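You operate a simulated robot arm through the tools that you are given. There is no shell and no other tool.

You are at the controls of a simulated robot arm. One attempt, no reset.

Task
Fit the white spool on the winder; wind till the pointer reads 10.
Fine: take the brake off to wind and put it back on after.

It is judged by the outcome, as a careful person would: the job done as asked, and still so three seconds after it is handed in. It fails if anything else is knocked over, pushed out of place, dropped, spilled or broken.

Robot
A 7-joint arm with a two-finger parallel gripper, fixed in place. Base frame: the origin is at the foot of the arm, x ahead of it, y to its left, z up; the work surface is at about z = 0.82. Units: m, rad, N and s.
Its first joint turns from -2.304 to 2.304 rad. Payload 3.91 kg.
The TCP is the grasp point between the finger pads, 0.03 m short of the fingertips. In the tool frame z runs along the fingers and y along their closing line. The gripper opens to 0.11 m. The fingers are 0.02 m wide and 0.01 m thick; the gripper's body (0.048 by 0.112 m) begins 0.055 m behind the TCP.
Orientation is told as [roll, pitch, yaw] about the base's x, y, z axes, in that order, counted from this pose: with the fingers straight down and closing along the base's y, the tool's x points along the base's -x, its y along +y and its z along -z.

Tools
- The arm moves only by the tool arm_command. Its argument "steps" is a list of rows, each a list of 7 numbers: the finger opening in m, from 0 to 0.11, then the shift along the tool's x, y, z in units of 300 mm (1.0 is 300 mm), then the turn, a rotation vector about the tool's x, y, z in units of 180 degrees (1.0 is 180 degrees). In form: [[fingers, x, y, z, rx, ry, rz], ...]. A call has 1 to 20 rows; each row is the pose to reach, as a shift and turn from the pose commanded when the call began, along the tool's axes at that moment. A call with a number of a shift or a turn outside -1 to 1 is refused whole. Each row takes 0.2 s and may step no farther than 0.05 m and 0.15 rad from the row before; otherwise, or with a gripper value out of range, the whole call is refused. A pose out of reach is approached as far as the arm can. The call stops where the force on the tool passes 70 N (or 10 N more than at its start, if that is more) or the arm is blocked; 0.2 s more then pass. The fingers move at their own pace (about 0.108 m/s each) and stop on an object; they squeeze with about 24 N. The grip force told is the motor's: it shows also when the fingers shut on nothing. Time passes only in rows, and 0.2 s behind the last, so rows that repeat a pose let the fingers close. The reply holds the time, the measured pose of the TCP, the force on the tool along the base axes, the opening and the grip force, in the units named above and with some noise, with the torque about the TCP (base axes, N m) and any sound that the robot's microphone picked up, and new pictures: "views" is both (left out), scene, wrist or none.
- Cameras (640 x 400 px; columns grow to the right, rows downward): "scene" is fixed at [0.225, 0.6675, 1.6227]; the picture's right is [0.05, -1.00, 0.00], its down [-0.90, -0.04, -0.44] and it looks along [0.44, 0.02, -0.90] (base axes); focal length 366 px, centre (320, 200). "wrist" rides on the gripper at [0.072, 0.017, -0.103] in the tool frame; the picture's right is [-0.23, 0.97, 0.00], its down [-0.76, -0.18, -0.62] and it looks along [-0.61, -0.14, 0.78] (tool axes); focal length 222 px, centre (320, 200). There is no depth. A picture from a camera that has moved, and an enlarged one, comes with that camera's place and axes in the base frame and with its lens. The place of the scene camera against the robot may be out by one fixed shift of up to 0.025 m in any direction.
- close_up(camera, box): a new picture of the part [left, top, right, bottom] of that camera's present view, enlarged. It takes no simulated time.
- sign_off(): hands the job in; it is judged then, once.

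Places have to be worked out from the pictures, the camera data and where the tool is seen. Open the gripper and draw the arm clear of the work before you hand the job in, unless the task says otherwise.

The tools are called after "Request:" as name(argument=value, ...) on one line, values as JSON. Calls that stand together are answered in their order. arm_command: Moves the arm, as the interface text tells. Its arguments: {"type":"object","properties":{"steps":{"type":"array"},"views":{"type":"string","enum":["both","scene","wrist","none"]}},"required":["steps"]} The other tools are called the same way: close_up (camera, box) takes an enlarged picture of a part of a camera's view; sign_off () hands the job in.

At the start:

```text
time_s: 0.0
ee_pos: [0.4332, 0.4823, 1.2202]
ee_rot: [0.0, 0.0, 0.001]
contact_force: [1.2, -0.1, -0.6]
moment: [0.0, -0.01, -0.03]
finger_gap: 0.1102
grip_force: 0.0
```

scene: 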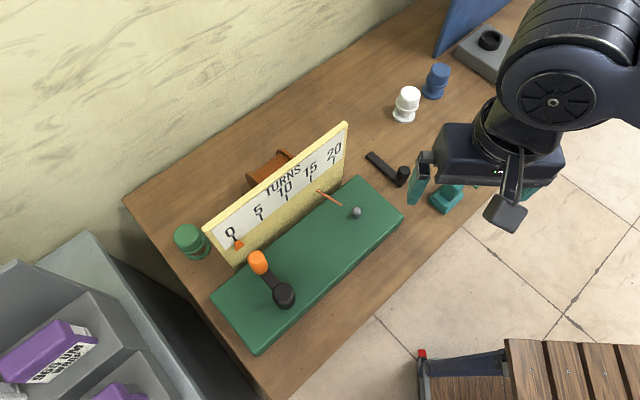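
wrist: 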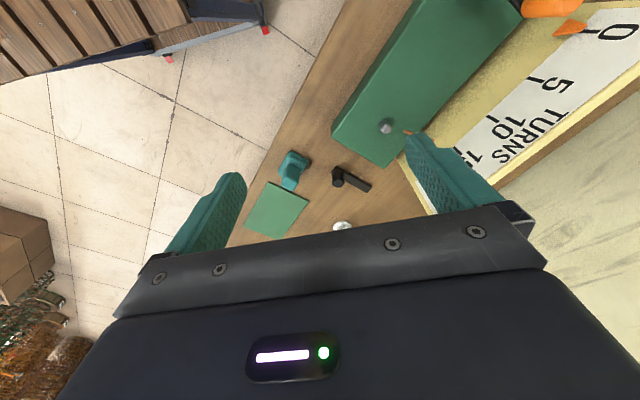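

The scene shows a green winder base with a dial board (0–20), an orange lever, a black knob, a grey spindle, and a white spool at the upper right. I'll take enlarged views before moving.

Request:
close_up(camera="scene", box=[190, 110, 420, 360])

Request:
close_up(camera="scene", box=[340, 20, 540, 220])

Request:
close_up(camera="wrist", box=[220, 0, 640, 240])

```text
1.60 times, centred on (305, 235) of scene
camera zoom: at [0.225, 0.6675, 1.6227], right [0.05, -1.0, 0.0], down [-0.9, -0.04, -0.44], along [0.44, 0.02, -0.9], focal length 585 px, centre (344, 144)
```

zoom: 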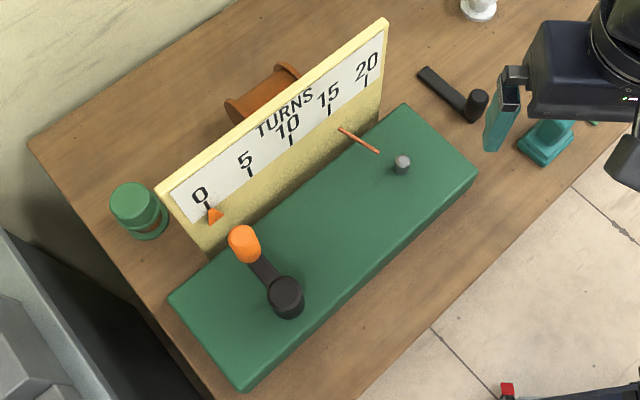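

```text
2.00 times, centred on (440, 120) of scene
camera zoom: at [0.225, 0.6675, 1.6227], right [0.05, -1.0, 0.0], down [-0.9, -0.04, -0.44], along [0.44, 0.02, -0.9], focal length 732 px, centre (80, 360)
```

zoom: 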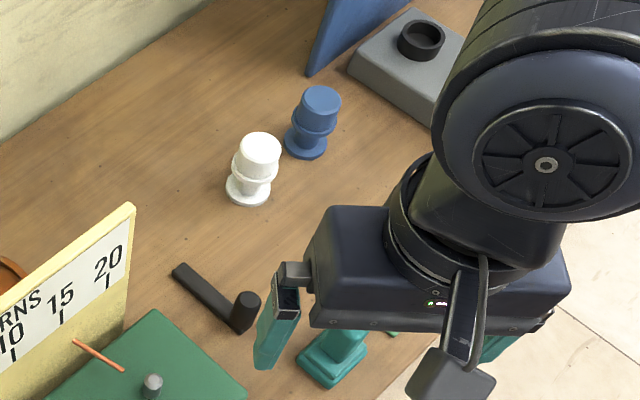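

```text
1.52 times, centred on (430, 120) of wrist
camera zoom: at [0.3603, 0.5, 1.3233], right [0.23, 0.97, 0.0], down [0.76, -0.18, 0.62], along [0.61, -0.14, -0.78], focal length 338 px, centre (152, 322)
```

zoom: 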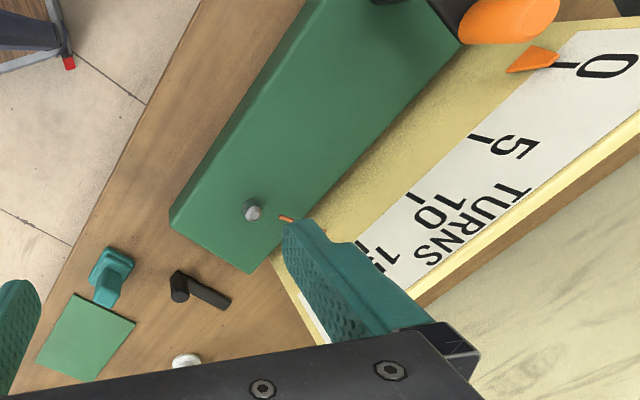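

The winder sits diagonally in front of the arm: the board is about 0.23 m tall, the bare spindle is near (0.56, 0.60), and the crank hub is near (0.37, 0.74). I'll turn the tool to square up with the board and bring the wrist camera over for a closer view.

Request:
arm_command(steps=[[0.11, 0.04, 0.055, 0.05, 0, 0, -0.04], [0.11, 0.08, 0.11, 0.1, 0, 0, -0.08], [0.11, 0.12, 0.165, 0.15, 0, 0, -0.12], [0.11, 0.16, 0.22, 0.2, 0, 0, -0.16], [0.11, 0.2, 0.275, 0.25, 0, 0, -0.2], [0.11, 0.243, 0.327, 0.3, 0, 0, -0.2355], [0.11, 0.243, 0.327, 0.3, 0, 0, -0.2355]])

```text
time_s: 1.6
ee_pos: [0.3593, 0.581, 1.1279]
ee_rot: [0.002, 0.001, 0.742]
contact_force: [0.4, 0.1, -0.5]
moment: [-0.06, 0.01, -0.01]
finger_gap: 0.11
grip_force: 0.2
camera wrist: at [0.295, 0.5458, 1.2318], right [-0.49, 0.87, 0.0], down [0.68, 0.38, 0.62], along [0.54, 0.31, -0.78], focal length 222 px, centre (320, 200)
```

scene: 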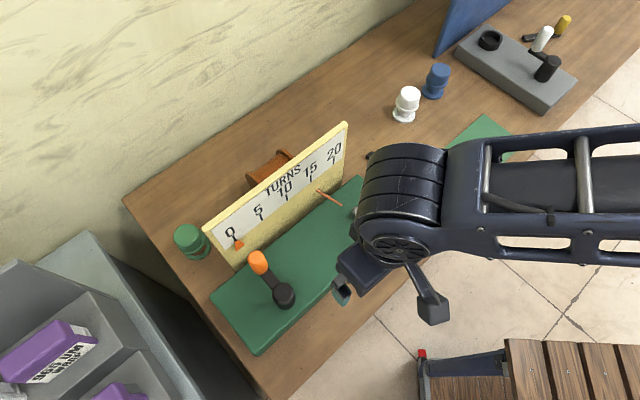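
wrist: 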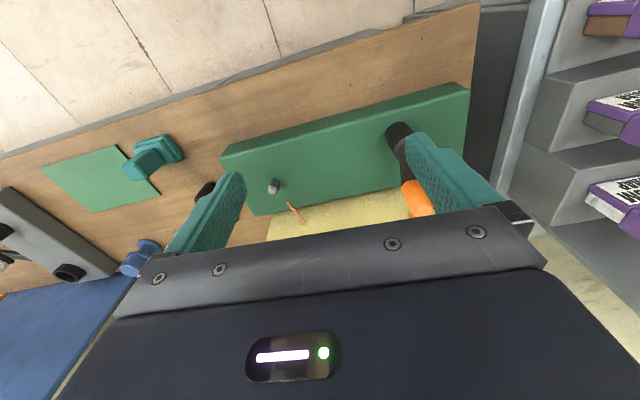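

A second device, with a grey base and blue board, has come into view on the right. I'll enlarge it, along with the wrist view.

Request:
close_up(camera="scene", box=[430, 0, 600, 120])

Request:
close_up(camera="wrist", box=[0, 100, 320, 300])

Request:
close_up(camera="wrist", box=[200, 60, 480, 240])

Request:
close_up(camera="scene", box=[200, 200, 340, 340])

```text
3.33 times, centred on (515, 60) of scene
camera zoom: at [0.225, 0.6675, 1.6227], right [0.05, -1.0, 0.0], down [-0.9, -0.04, -0.44], along [0.44, 0.02, -0.9], focal length 1220 px, centre (-330, 667)
```

zoom: 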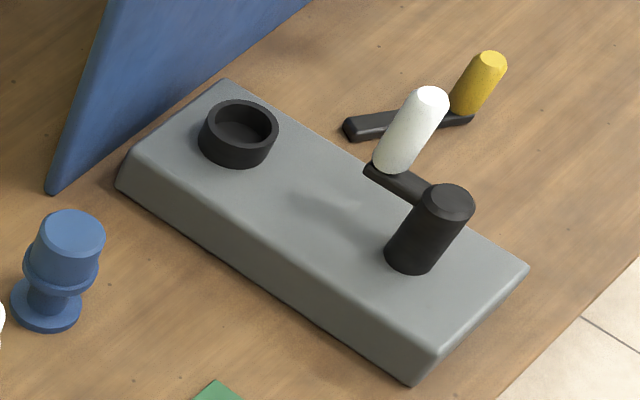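

```text
2.00 times, centred on (160, 200) of wrist
camera zoom: at [0.295, 0.5458, 1.2318], right [-0.49, 0.87, 0.0], down [0.68, 0.38, 0.62], along [0.54, 0.31, -0.78], focal length 444 px, centre (640, 200)
```

zoom: 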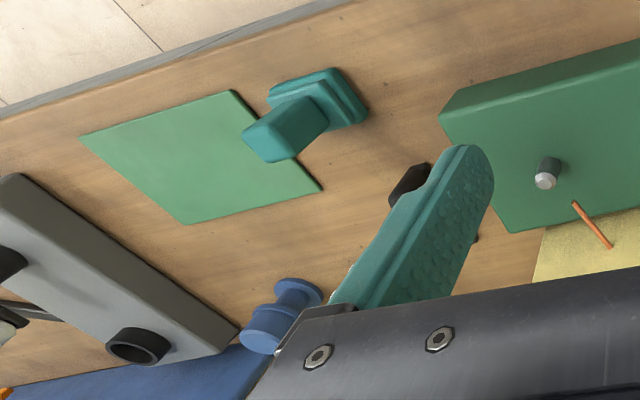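

```text
2.22 times, centred on (340, 150) of wrist
camera zoom: at [0.295, 0.5458, 1.2318], right [-0.49, 0.87, 0.0], down [0.68, 0.38, 0.62], along [0.54, 0.31, -0.78], focal length 494 px, centre (276, 311)
```

zoom: 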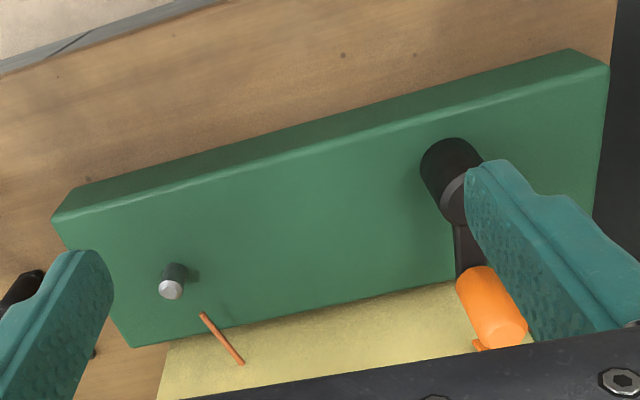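

```text
2.86 times, centred on (270, 270) of scene
camera zoom: at [0.225, 0.6675, 1.6227], right [0.05, -1.0, 0.0], down [-0.9, -0.04, -0.44], along [0.44, 0.02, -0.9], focal length 1045 px, centre (463, 0)
```

zoom: 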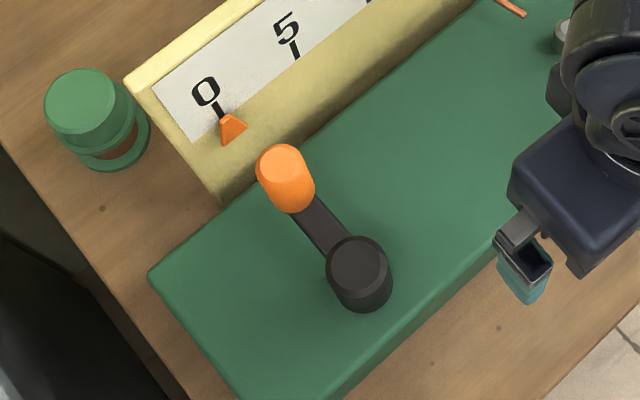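

The dial marked TURNS belongs to the green device, whose pointer is at 0 and whose crank has an orange handle. The black lever near its right end is probably the brake. I'll move the wrist camera over that end to inspect it.

Request:
arm_command(steps=[[0.11, -0.069, -0.106, 0.004, 0, 0, 0], [0.11, -0.139, -0.212, 0.008, 0, 0, 0], [0.11, -0.208, -0.318, 0.012, 0, 0, 0], [0.11, -0.277, -0.425, 0.016, 0, 0, 0], [0.11, -0.346, -0.531, 0.02, 0, 0, 0], [0.11, -0.416, -0.637, 0.024, 0, 0, 0], [0.11, -0.485, -0.743, 0.027, 0, 0, 0], [0.11, -0.485, -0.743, 0.027, 0, 0, 0]])

```text
time_s: 3.4
ee_pos: [0.6196, 0.5134, 1.1192]
ee_rot: [-0.001, 0.001, 0.74]
contact_force: [-0.6, -0.1, 0.7]
moment: [0.01, 0.0, -0.02]
finger_gap: 0.11
grip_force: 0.2
camera wrist: at [0.5545, 0.4777, 1.2235], right [-0.49, 0.87, 0.0], down [0.68, 0.38, 0.62], along [0.54, 0.3, -0.78], focal length 222 px, centre (320, 200)
```

scene: 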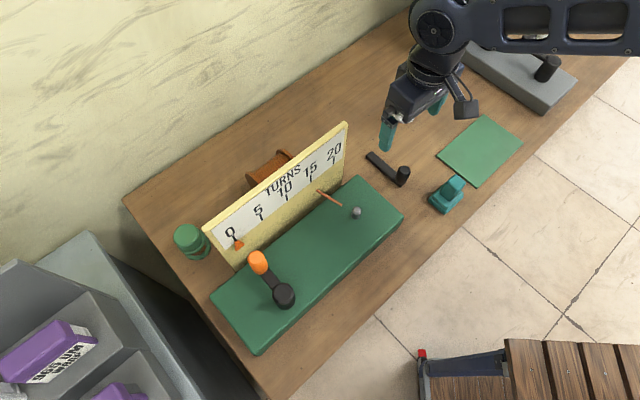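
wrist: 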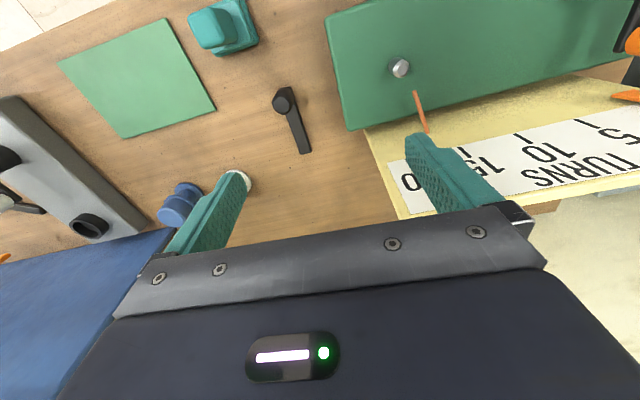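

Now both cameras can see the lever and the spindle, so I'll enlarge them.

Request:
close_up(camera="wrist", box=[250, 60, 370, 160])

Request:
close_up(camera="scene", box=[340, 130, 440, 230])

Request:
close_up(camera="wrist", box=[320, 20, 480, 140])

Request:
close_up(camera="wrist", box=[140, 140, 320, 260])

```text
4.00 times, centred on (310, 110) of wrist
camera zoom: at [0.5545, 0.4777, 1.2235], right [-0.49, 0.87, 0.0], down [0.68, 0.38, 0.62], along [0.54, 0.3, -0.78], focal length 888 px, centre (360, 560)
```

zoom: 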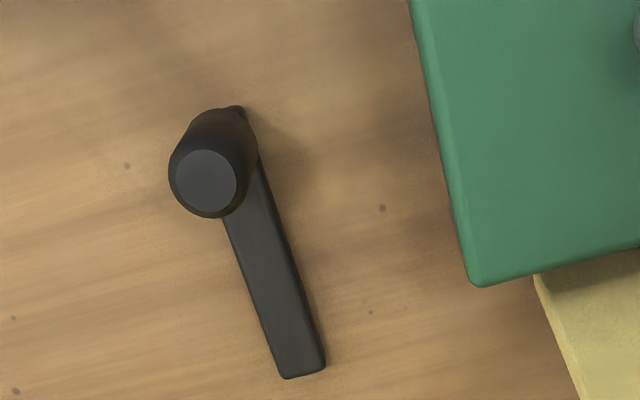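

```text
4.00 times, centred on (390, 180) of scene
camera zoom: at [0.225, 0.6675, 1.6227], right [0.05, -1.0, 0.0], down [-0.9, -0.04, -0.44], along [0.44, 0.02, -0.9], focal length 1464 px, centre (40, 280)
```

zoom: 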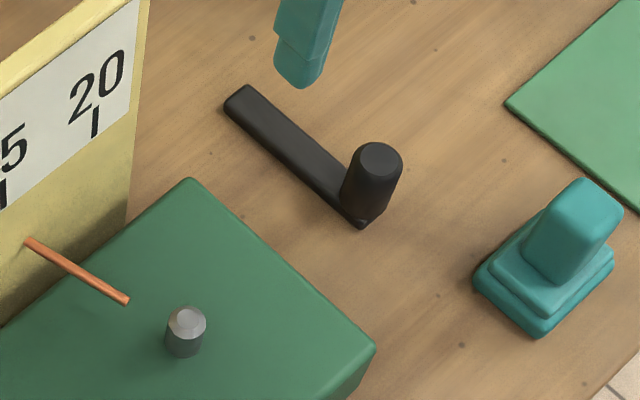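

```text
3.33 times, centred on (400, 80) of wrist
camera zoom: at [0.5545, 0.4777, 1.2235], right [-0.49, 0.87, 0.0], down [0.68, 0.38, 0.62], along [0.54, 0.3, -0.78], focal length 740 px, centre (53, 600)
```

zoom: 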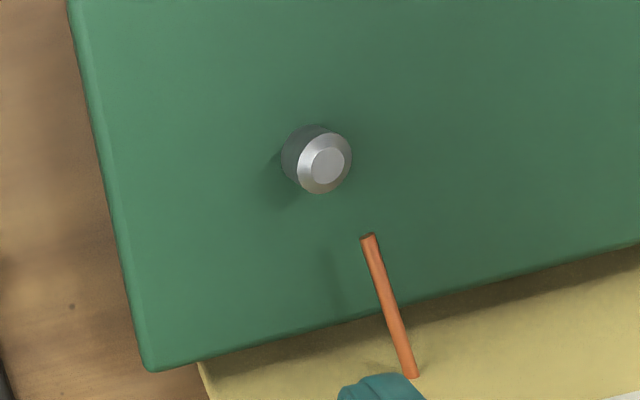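

```text
3.33 times, centred on (230, 200) of wrist
camera zoom: at [0.5545, 0.4777, 1.2235], right [-0.49, 0.87, 0.0], down [0.68, 0.38, 0.62], along [0.54, 0.3, -0.78], focal length 740 px, centre (620, 200)
```

zoom: 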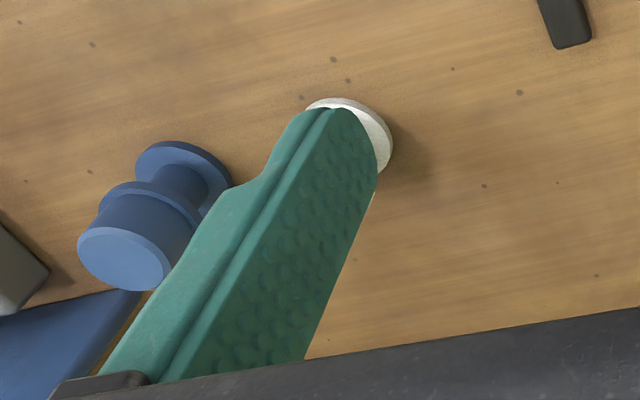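

The lever looks like a flat bar with a black post at one end. I'll zoom in further on it, and on the yellow-handled one, to tell which end pivots.

Request:
close_up(camera="scene", box=[360, 145, 416, 195])

Request:
close_up(camera="wrist", box=[270, 80, 320, 120])

Request:
close_up(camera="scene", box=[230, 230, 310, 310])

Request:
close_up(camera="wrist", box=[0, 80, 160, 260])

```text
8.00 times, centred on (388, 170) of scene
camera zoom: at [0.225, 0.6675, 1.6227], right [0.05, -1.0, 0.0], down [-0.9, -0.04, -0.44], along [0.44, 0.02, -0.9], focal length 2927 px, centre (-224, 440)
```

zoom: 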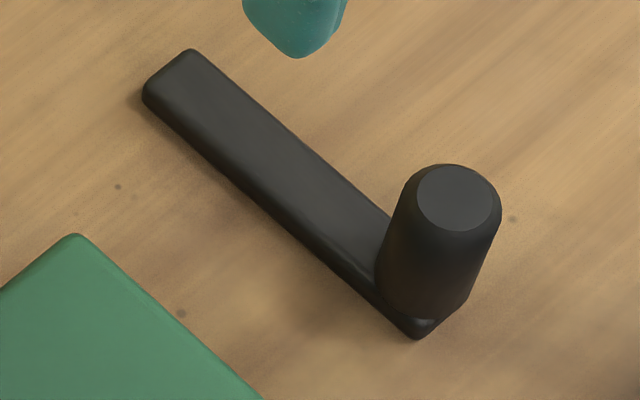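

```text
10.00 times, centred on (295, 100) of wrist
camera zoom: at [0.5545, 0.4777, 1.2235], right [-0.49, 0.87, 0.0], down [0.68, 0.38, 0.62], along [0.54, 0.3, -0.78], focal length 2221 px, centre (570, 1200)
```

zoom: 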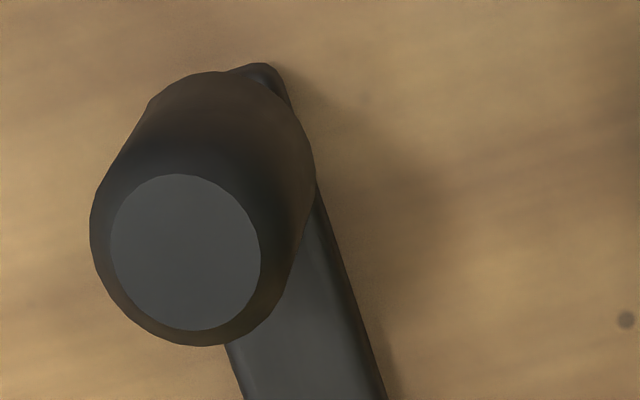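

```text
5.00 times, centred on (270, 270) of scene
camera zoom: at [0.225, 0.6675, 1.6227], right [0.05, -1.0, 0.0], down [-0.9, -0.04, -0.44], along [0.44, 0.02, -0.9], focal length 1830 px, centre (570, -150)
```

zoom: 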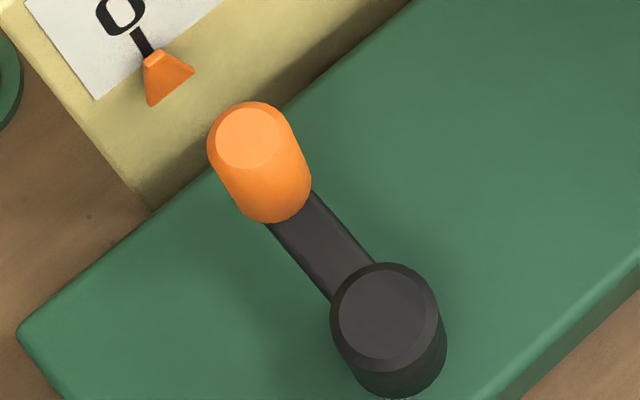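

```text
2.22 times, centred on (80, 170) of wrist
camera zoom: at [0.5545, 0.4777, 1.2235], right [-0.49, 0.87, 0.0], down [0.68, 0.38, 0.62], along [0.54, 0.3, -0.78], focal length 494 px, centre (853, 267)
```

zoom: 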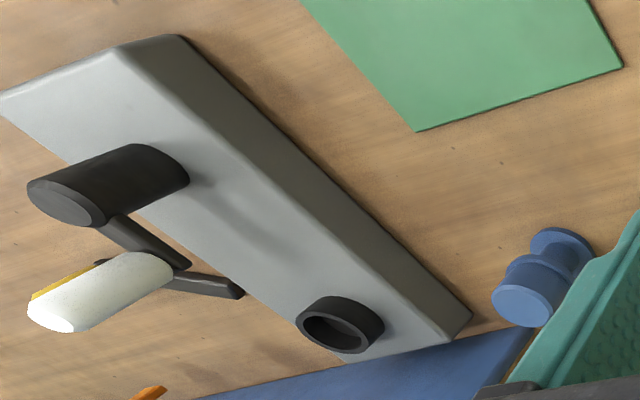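

The grey device is out of the arm's reach (beyond about 1.0 m), so the green one is the winder and the black-knobbed lever is probably its brake. Next I'll look closely at the white spool.

Request:
close_up(camera="scene", box=[385, 75, 455, 130])

Request:
close_up(camera="scene", box=[160, 140, 360, 270])

```text
7.27 times, centred on (420, 102) of scene
camera zoom: at [0.225, 0.6675, 1.6227], right [0.05, -1.0, 0.0], down [-0.9, -0.04, -0.44], along [0.44, 0.02, -0.9], focal length 2661 px, centre (-407, 909)
```

zoom: 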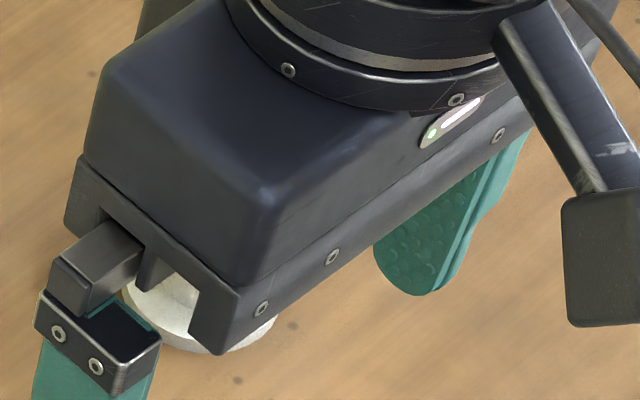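

```text
3.08 times, centred on (260, 205) of scene
camera zoom: at [0.225, 0.6675, 1.6227], right [0.05, -1.0, 0.0], down [-0.9, -0.04, -0.44], along [0.44, 0.02, -0.9], focal length 1126 px, centre (505, 185)
```

zoom: 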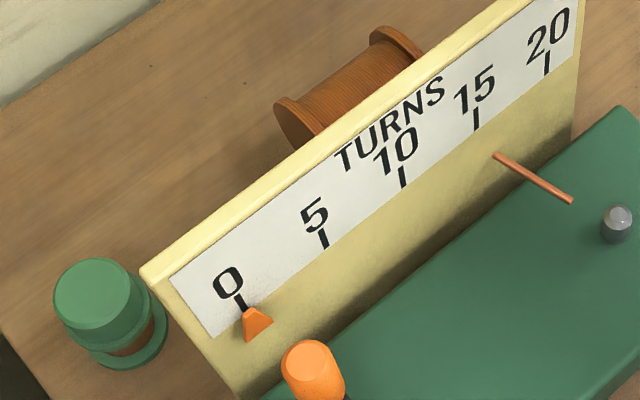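

The copper wire supply sits behind the board and its end pokes through near the spindle. The gripper hides the white spool from the scene camera, so I'll move above it and use the wrist camera.

Request:
arm_command(steps=[[0.11, -0.068, -0.101, 0.024, 0, 0, 0], [0.11, -0.136, -0.202, 0.048, 0, 0, 0], [0.11, -0.203, -0.303, 0.072, 0, 0, 0], [0.11, -0.271, -0.404, 0.096, 0, 0, 0], [0.11, -0.339, -0.505, 0.12, 0, 0, 0], [0.11, -0.407, -0.606, 0.144, 0, 0, 0], [0.11, -0.474, -0.706, 0.167, 0, 0, 0], [0.11, -0.474, -0.706, 0.167, 0, 0, 0]])

```text
time_s: 5.2
ee_pos: [0.8658, 0.4534, 1.071]
ee_rot: [-0.001, 0.0, 0.74]
contact_force: [-0.5, 0.6, -0.4]
moment: [0.0, -0.01, -0.01]
finger_gap: 0.11
grip_force: 0.1
camera wrist: at [0.8011, 0.4174, 1.1737], right [-0.49, 0.87, 0.0], down [0.68, 0.38, 0.62], along [0.54, 0.3, -0.78], focal length 222 px, centre (320, 200)
```

scene: 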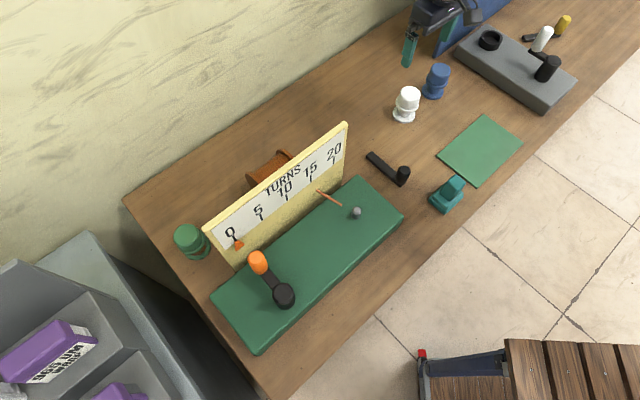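
wrist: 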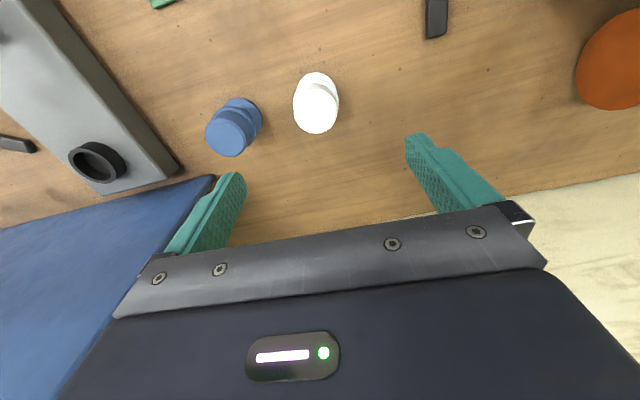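

The white spool is now below the gripper. I'll enlarge it in both cameras to get its shape and position.

Request:
close_up(camera="wrist", box=[200, 50, 360, 170])

Request:
close_up(camera="scene", box=[385, 60, 455, 130])

Request:
close_up(camera="scene", box=[390, 0, 530, 90])

```text
3.33 times, centred on (280, 110) of wrist
camera zoom: at [0.8011, 0.4174, 1.1737], right [-0.49, 0.87, 0.0], down [0.68, 0.38, 0.62], along [0.54, 0.3, -0.78], focal length 740 px, centre (453, 500)
```

zoom: 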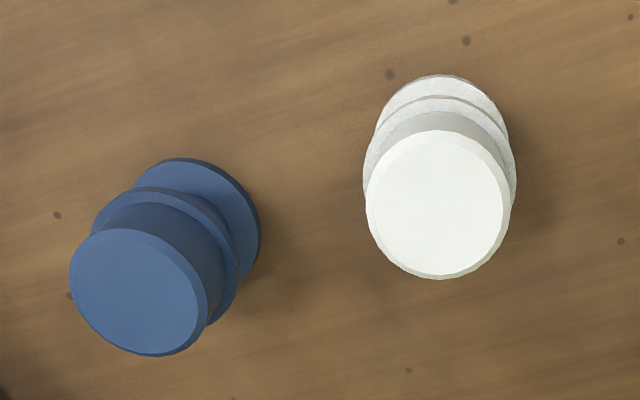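

```text
5.71 times, centred on (420, 95) of scene
camera zoom: at [0.225, 0.6675, 1.6227], right [0.05, -1.0, 0.0], down [-0.9, -0.04, -0.44], along [0.44, 0.02, -0.9], focal length 2091 px, centre (-251, 800)
```

zoom: 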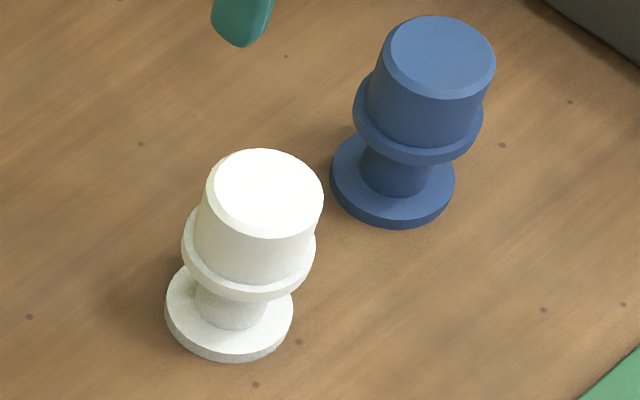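

```text
4.44 times, centred on (460, 45) of scene
camera zoom: at [0.225, 0.6675, 1.6227], right [0.05, -1.0, 0.0], down [-0.9, -0.04, -0.44], along [0.44, 0.02, -0.9], focal length 1626 px, centre (-302, 889)
```

zoom: 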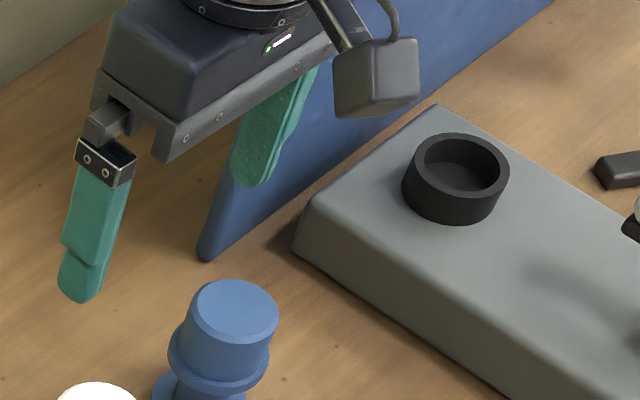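

The white spool stands upright at about (0.873, 0.450), with its top near z ≈ 0.908. It has a 53 mm cap above a 62 mm ring. I'll centre above it with the tips just over its top, then check alignment.

Request:
arm_command(steps=[[0.11, -0.003, -0.008, 0.13, 0, 0, 0], [0.11, -0.006, -0.016, 0.26, 0, 0, 0], [0.11, -0.01, -0.025, 0.387, 0, 0, 0], [0.11, -0.01, -0.025, 0.387, 0, 0, 0]])

Request:
close_up(camera="wrist", box=[200, 60, 440, 220])

Request:
close_up(camera="scene", box=[360, 40, 480, 130])

```text
time_s: 6.2
ee_pos: [0.8752, 0.449, 0.9555]
ee_rot: [0.0, 0.0, 0.74]
contact_force: [-0.3, -0.2, 0.8]
moment: [0.01, 0.02, 0.01]
finger_gap: 0.11
grip_force: 0.1
camera wrist: at [0.8096, 0.4136, 1.0588], right [-0.49, 0.87, 0.0], down [0.68, 0.38, 0.62], along [0.54, 0.3, -0.78], focal length 222 px, centre (320, 200)
```

scene: 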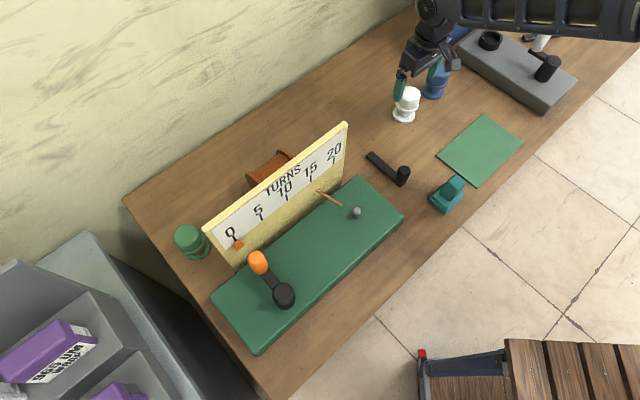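
wrist: 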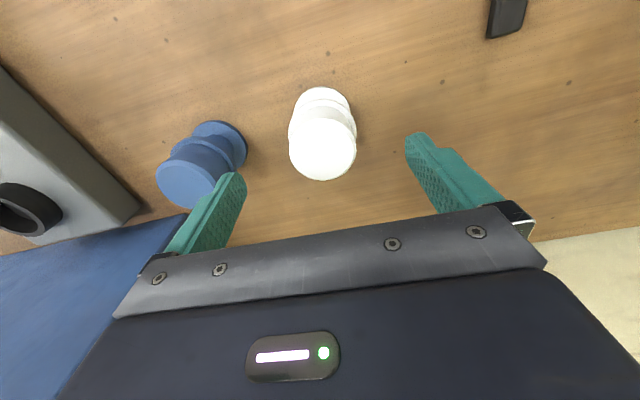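

```text
2.50 times, centred on (320, 140) of wrist
camera zoom: at [0.8096, 0.4136, 1.0588], right [-0.49, 0.87, 0.0], down [0.68, 0.38, 0.62], along [0.54, 0.3, -0.78], focal length 555 px, centre (320, 350)
```

zoom: 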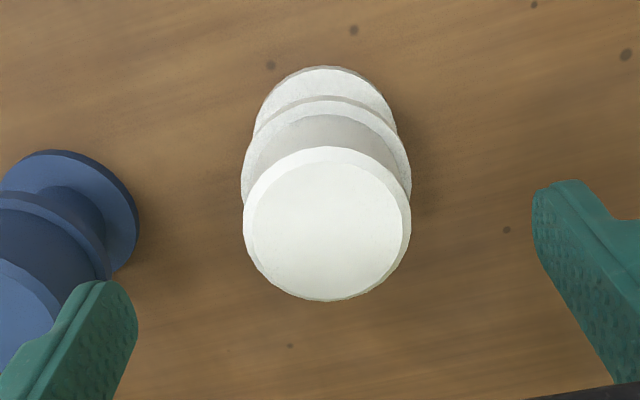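

```text
4.44 times, centred on (420, 85) of scene
camera zoom: at [0.225, 0.6675, 1.6227], right [0.05, -1.0, 0.0], down [-0.9, -0.04, -0.44], along [0.44, 0.02, -0.9], focal length 1626 px, centre (-124, 711)
```

zoom: 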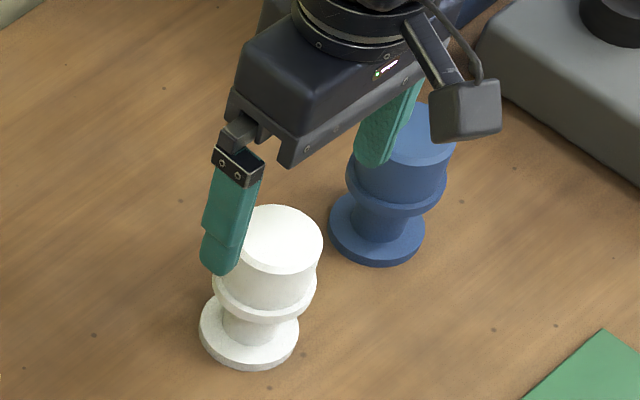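

The spool centre is about (0.8735, 0.451) and the ring top is near 0.874. I'll lower so the fingertips stop just above the ring at TCP z ≈ 0.906, then close on the cap.

Request:
arm_command(steps=[[0.11, 0, 0.007, 0.08, 0, 0, 0], [0.11, 0, 0.007, 0.165, 0, 0, 0], [0.11, 0, 0.007, 0.165, 0, 0, 0], [0.03, 0, 0.007, 0.165, 0, 0, 0], [0.03, 0, 0.007, 0.165, 0, 0, 0], [0.03, 0, 0.007, 0.165, 0, 0, 0], [0.03, 0, 0.007, 0.165, 0, 0, 0]])

Request:
close_up(camera="wrist", box=[200, 60, 440, 220])

Request:
close_up(camera="scene", box=[360, 40, 480, 130])

```text
time_s: 7.8
ee_pos: [0.8722, 0.4522, 0.906]
ee_rot: [0.0, 0.001, 0.738]
contact_force: [-0.7, -0.6, -0.2]
moment: [0.03, 0.02, 0.04]
finger_gap: 0.035
grip_force: 24.1
camera wrist: at [0.8059, 0.4155, 1.0084], right [-0.49, 0.87, 0.0], down [0.68, 0.38, 0.62], along [0.54, 0.3, -0.78], focal length 222 px, centre (320, 200)
```

scene: 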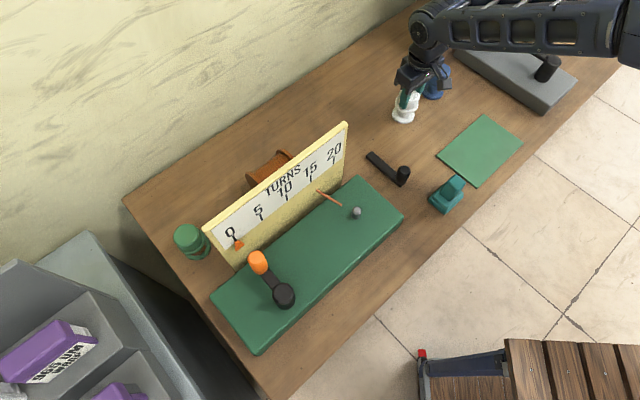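
wrist: 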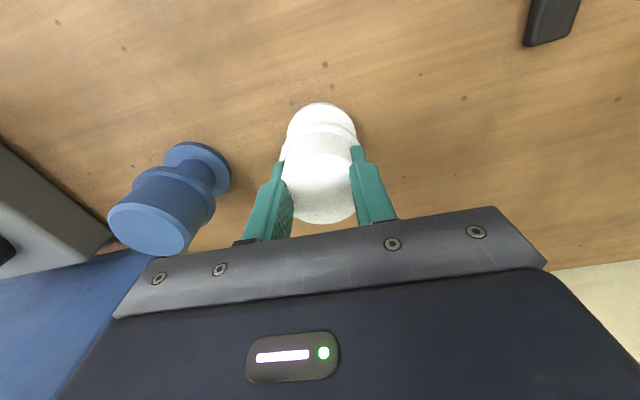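

```text
2.50 times, centred on (320, 140) of wrist
camera zoom: at [0.8059, 0.4155, 1.0084], right [-0.49, 0.87, 0.0], down [0.68, 0.38, 0.62], along [0.54, 0.3, -0.78], focal length 555 px, centre (320, 350)
```

zoom: 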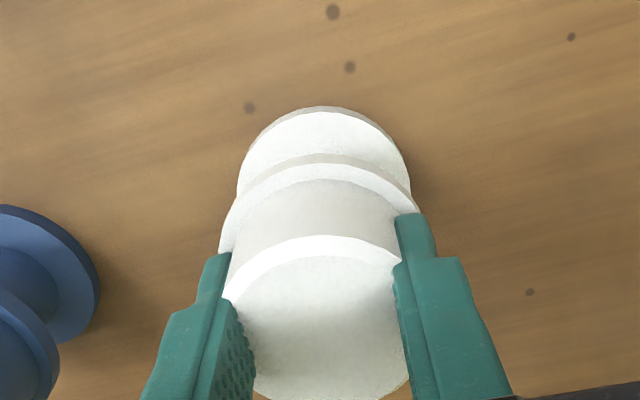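

```text
4.44 times, centred on (420, 85) of scene
camera zoom: at [0.225, 0.6675, 1.6227], right [0.05, -1.0, 0.0], down [-0.9, -0.04, -0.44], along [0.44, 0.02, -0.9], focal length 1626 px, centre (-124, 711)
```

zoom: 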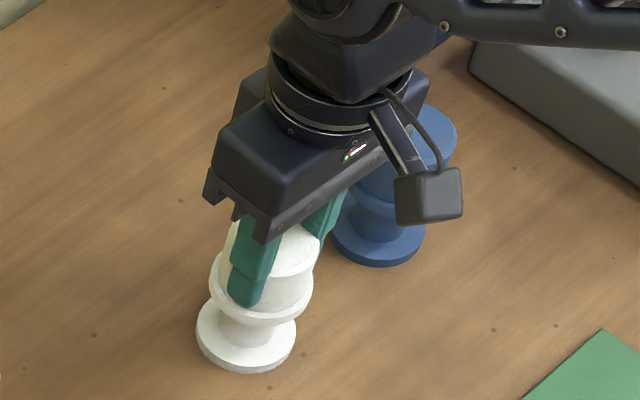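

The grip reads 24 N at a 35 mm gap. I'll lift slightly and check that the spool comes up with the fingers and stays upright.

Request:
arm_command(steps=[[0.03, 0, 0, -0.03, 0, 0, 0], [0.03, 0, 0, -0.07, 0, 0, 0], [0.03, 0, 0, -0.11, 0, 0, 0], [0.03, 0, 0, -0.15, 0, 0, 0], [0.03, 0, 0, -0.15, 0, 0, 0]])

Request:
close_up(camera="wrist", box=[200, 60, 440, 220])

Request:
close_up(camera="scene", box=[360, 40, 480, 130])

```text
time_s: 9.0
ee_pos: [0.8719, 0.4509, 0.9503]
ee_rot: [0.001, 0.0, 0.74]
contact_force: [-0.2, 0.5, -1.1]
moment: [0.0, 0.07, -0.02]
finger_gap: 0.0353
grip_force: 24.0
camera wrist: at [0.8063, 0.4159, 1.0537], right [-0.49, 0.87, 0.0], down [0.68, 0.38, 0.62], along [0.54, 0.3, -0.78], focal length 222 px, centre (320, 200)
```

scene: 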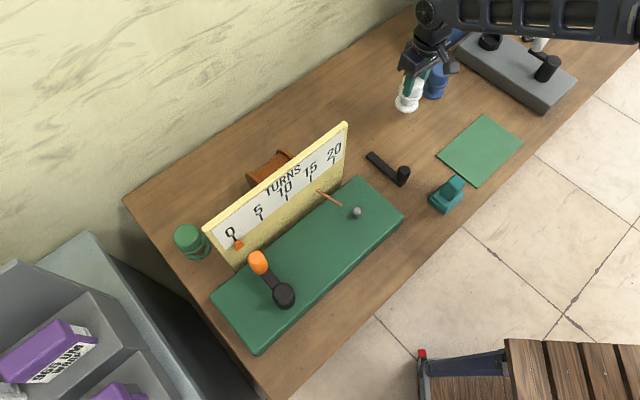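
wrist: 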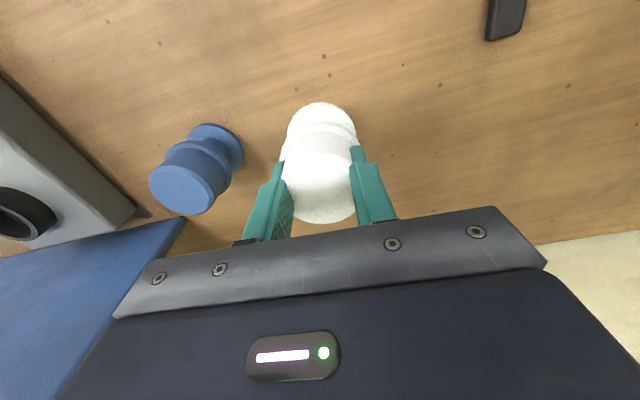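

```text
2.50 times, centred on (320, 140) of wrist
camera zoom: at [0.8063, 0.4159, 1.0537], right [-0.49, 0.87, 0.0], down [0.68, 0.38, 0.62], along [0.54, 0.3, -0.78], focal length 555 px, centre (320, 350)
```

zoom: 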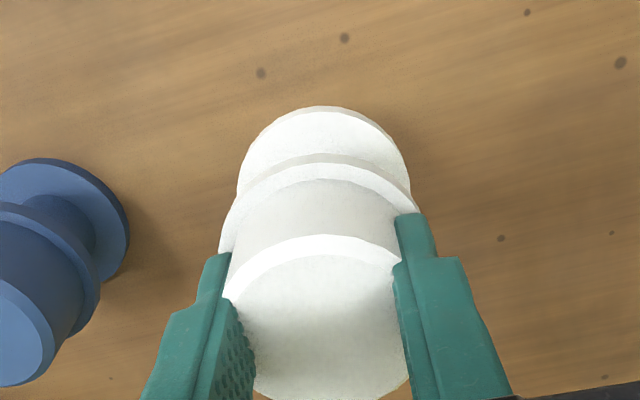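

```text
4.44 times, centred on (420, 85) of scene
camera zoom: at [0.225, 0.6675, 1.6227], right [0.05, -1.0, 0.0], down [-0.9, -0.04, -0.44], along [0.44, 0.02, -0.9], focal length 1626 px, centre (-124, 711)
```

zoom: 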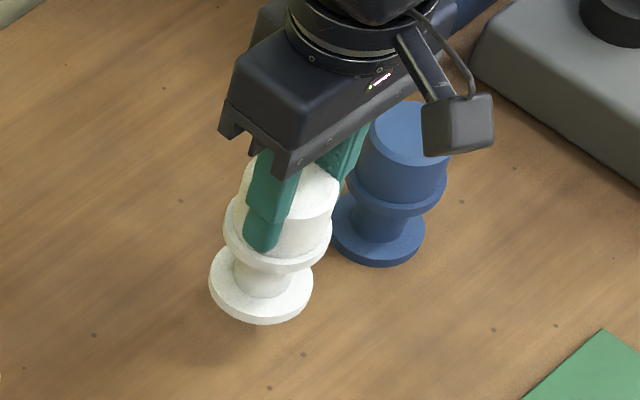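

The spool is held firmly and upright. I'll raise it and carry it along a path that stays clear of the board, going above the lever first.

Request:
arm_command(steps=[[0.03, 0, 0, -0.15, 0, 0, 0], [0.03, 0, 0, -0.3, 0, 0, 0], [0.03, 0, 0, -0.45, 0, 0, 0], [0.03, 0, 0, -0.6, 0, 0, 0], [0.03, 0.092, 0.09, -0.6, 0, 0, 0], [0.03, 0.183, 0.181, -0.6, 0, 0, 0], [0.03, 0.275, 0.271, -0.6, 0, 0, 0], [0.03, 0.367, 0.362, -0.6, 0, 0, 0], [0.03, 0.458, 0.452, -0.6, 0, 0, 0], [0.03, 0.55, 0.543, -0.6, 0, 0, 0], [0.03, 0.55, 0.543, -0.6, 0, 0, 0]])

```text
time_s: 11.4
ee_pos: [0.6375, 0.4615, 1.1296]
ee_rot: [-0.001, 0.002, 0.74]
contact_force: [0.8, 0.3, -0.1]
moment: [-0.02, -0.02, -0.05]
finger_gap: 0.035
grip_force: 24.3
camera wrist: at [0.5725, 0.4263, 1.2337], right [-0.49, 0.87, 0.0], down [0.68, 0.38, 0.62], along [0.54, 0.3, -0.78], focal length 222 px, centre (320, 200)
```

scene: 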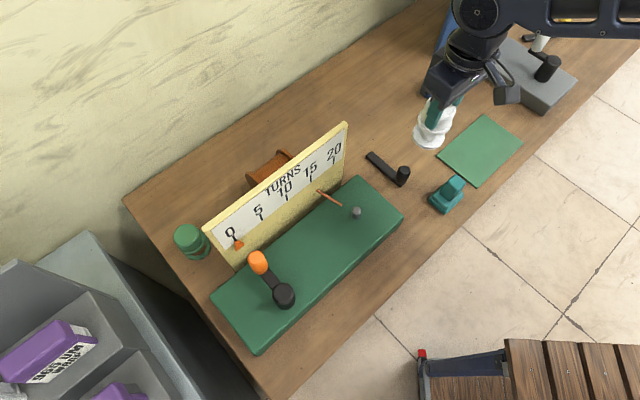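
wrist: 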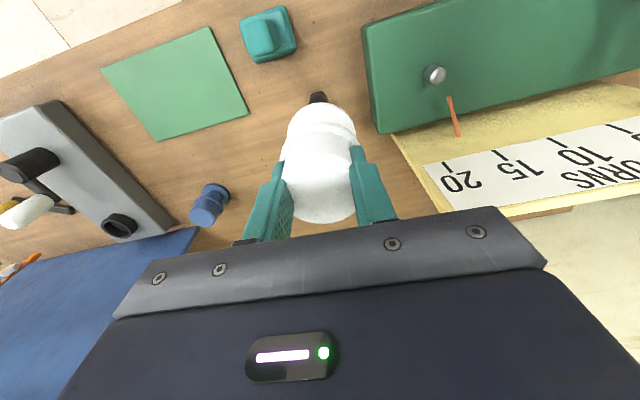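

The spool is still held. I'll zoom in on the pin from here to refine its position.

Request:
close_up(camera="wrist", box=[400, 40, 480, 140])

Request:
close_up(camera="wrist", box=[360, 0, 640, 220])

Request:
close_up(camera="scene", box=[325, 190, 385, 230])

```text
4.00 times, centred on (440, 90) of wrist
camera zoom: at [0.5725, 0.4263, 1.2337], right [-0.49, 0.87, 0.0], down [0.68, 0.38, 0.62], along [0.54, 0.3, -0.78], focal length 888 px, centre (-160, 640)
```

zoom: 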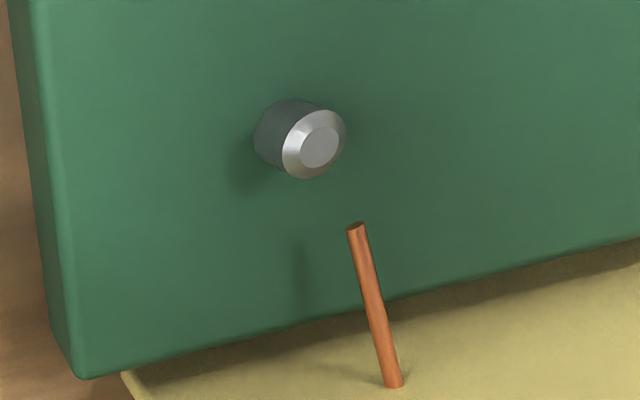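

```text
1.82 times, centred on (500, 110) of wrist
camera zoom: at [0.5725, 0.4263, 1.2337], right [-0.49, 0.87, 0.0], down [0.68, 0.38, 0.62], along [0.54, 0.3, -0.78], focal length 404 px, centre (-7, 364)
```

zoom: 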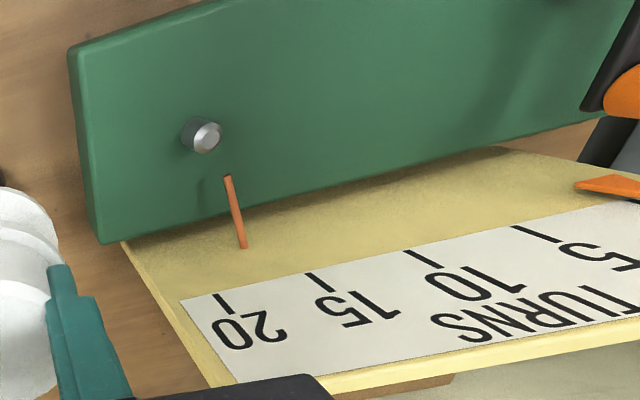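

```text
10.00 times, centred on (355, 210) of scene
camera zoom: at [0.225, 0.6675, 1.6227], right [0.05, -1.0, 0.0], down [-0.9, -0.04, -0.44], along [0.44, 0.02, -0.9], focal length 3659 px, centre (-30, 100)
```

zoom: 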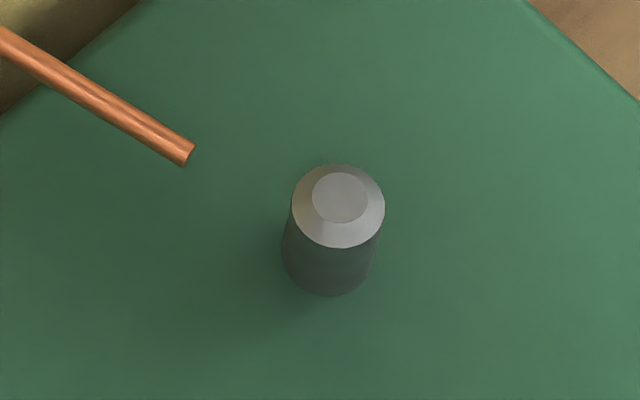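

The pin is about 20 mm across at roughly (0.5456, 0.588), with its top near 0.91. I'll hover the spool directly above it, high enough that the wrist camera still sees the pin beyond the flange edge.

Request:
arm_command(steps=[[0.03, -0.013, 0.13, 0, 0, 0, 0], [0.03, -0.026, 0.26, 0, 0, 0, 0], [0.03, -0.039, 0.39, 0, 0, 0, 0], [0.03, -0.0513, 0.518, 0, 0, 0, 0], [0.03, -0.0513, 0.518, 0, 0, 0, 0]])

Request:
close_up(camera="wrist", box=[270, 60, 370, 140])

Request:
close_up(camera="scene", box=[290, 130, 430, 230])

```text
time_s: 12.6
ee_pos: [0.5446, 0.586, 1.1299]
ee_rot: [0.0, 0.0, 0.74]
contact_force: [-1.1, 0.2, -0.6]
moment: [-0.03, -0.02, -0.03]
finger_gap: 0.0351
grip_force: 23.7
camera wrist: at [0.4797, 0.5503, 1.2341], right [-0.49, 0.87, 0.0], down [0.68, 0.38, 0.62], along [0.54, 0.3, -0.78], focal length 222 px, centre (320, 200)
```

scene: 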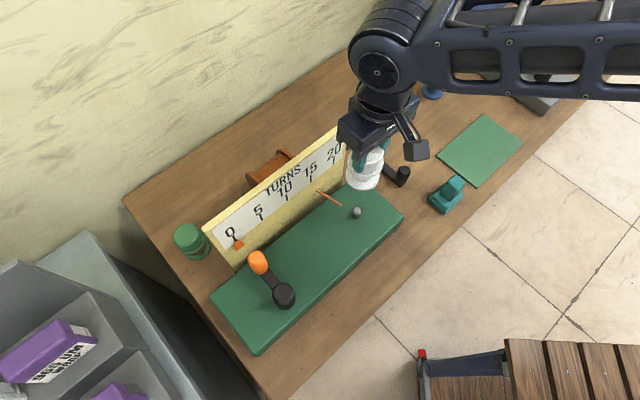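
wrist: 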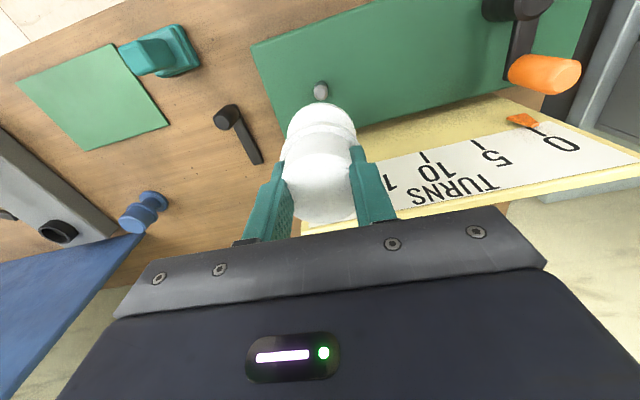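

```text
5.00 times, centred on (320, 100) of wrist
camera zoom: at [0.4797, 0.5503, 1.2341], right [-0.49, 0.87, 0.0], down [0.68, 0.38, 0.62], along [0.54, 0.3, -0.78], focal length 1111 px, centre (320, 700)
```

zoom: 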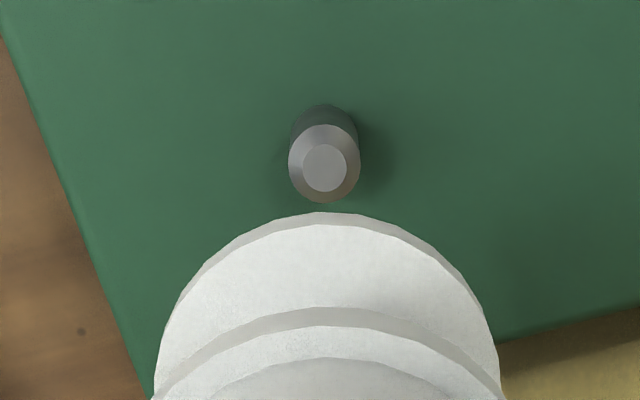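

```text
4.00 times, centred on (360, 180) of scene
camera zoom: at [0.225, 0.6675, 1.6227], right [0.05, -1.0, 0.0], down [-0.9, -0.04, -0.44], along [0.44, 0.02, -0.9], focal length 1464 px, centre (160, 280)
```

zoom: 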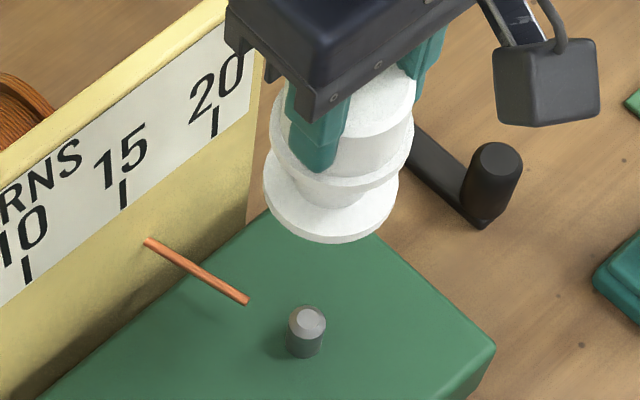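

The pin sits almost under the spool. From the flange arc, the spool axis is about 4 mm ahead of the TCP, so I need a 3 mm correction back and 1 mm sideways. I'll apply that and lower until the spool bottom is just above the pin tip.

Request:
arm_command(steps=[[0.03, 0.01, 0.003, 0.0, 0, 0, 0], [0.03, 0.01, 0.003, 0.13, 0, 0, 0], [0.03, 0.01, 0.003, 0.26, 0, 0, 0], [0.03, 0.01, 0.003, 0.38, 0, 0, 0], [0.03, 0.01, 0.003, 0.38, 0, 0, 0]])

Request:
close_up(camera="wrist", box=[270, 60, 370, 140])

Request:
close_up(camera="scene", box=[315, 160, 395, 230])

```text
time_s: 13.8
ee_pos: [0.5416, 0.5843, 1.0161]
ee_rot: [0.0, 0.001, 0.74]
contact_force: [0.6, 0.0, -1.5]
moment: [0.03, 0.02, -0.01]
finger_gap: 0.0351
grip_force: 24.3
camera wrist: at [0.4764, 0.5483, 1.1201], right [-0.49, 0.87, 0.0], down [0.68, 0.38, 0.62], along [0.54, 0.3, -0.78], focal length 222 px, centre (320, 200)
```

scene: 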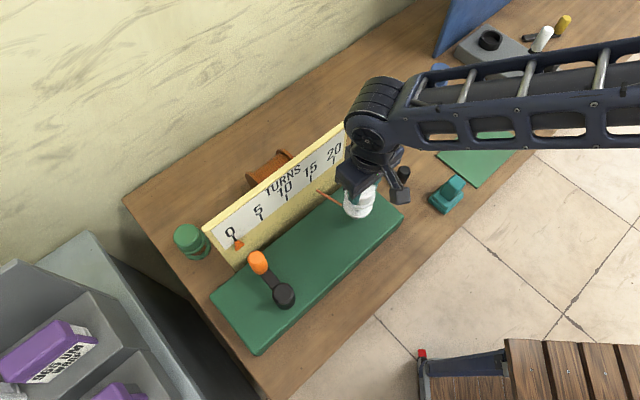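
wrist: 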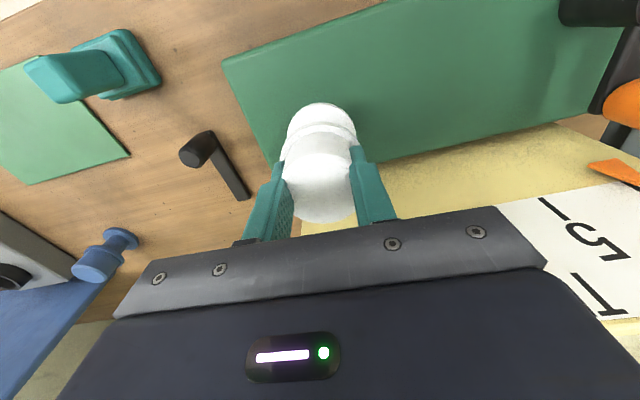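

```text
5.00 times, centred on (320, 100) of wrist
camera zoom: at [0.4764, 0.5483, 1.1201], right [-0.49, 0.87, 0.0], down [0.68, 0.38, 0.62], along [0.54, 0.3, -0.78], focal length 1111 px, centre (320, 700)
```

zoom: 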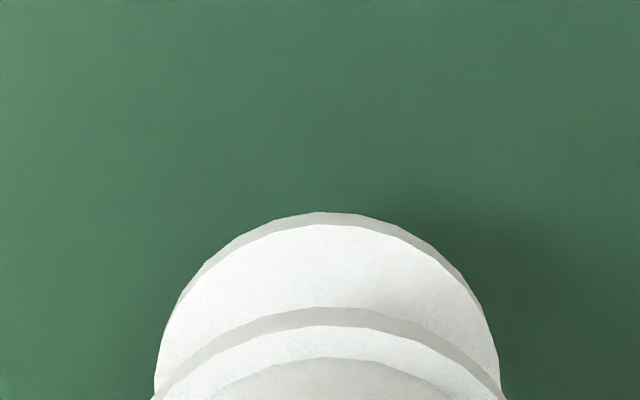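

```text
5.71 times, centred on (355, 195) of scene
camera zoom: at [0.225, 0.6675, 1.6227], right [0.05, -1.0, 0.0], down [-0.9, -0.04, -0.44], along [0.44, 0.02, -0.9], focal length 2091 px, centre (120, 229)
```

zoom: 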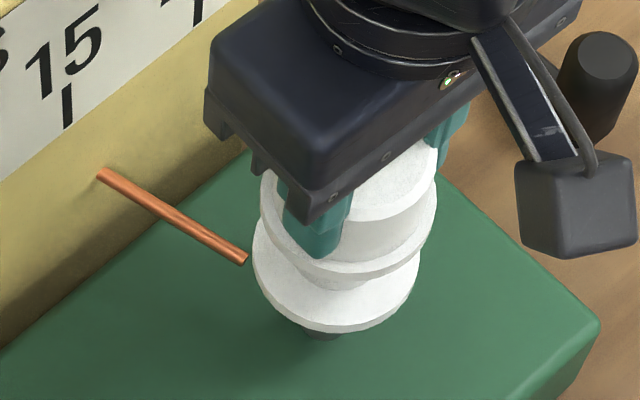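

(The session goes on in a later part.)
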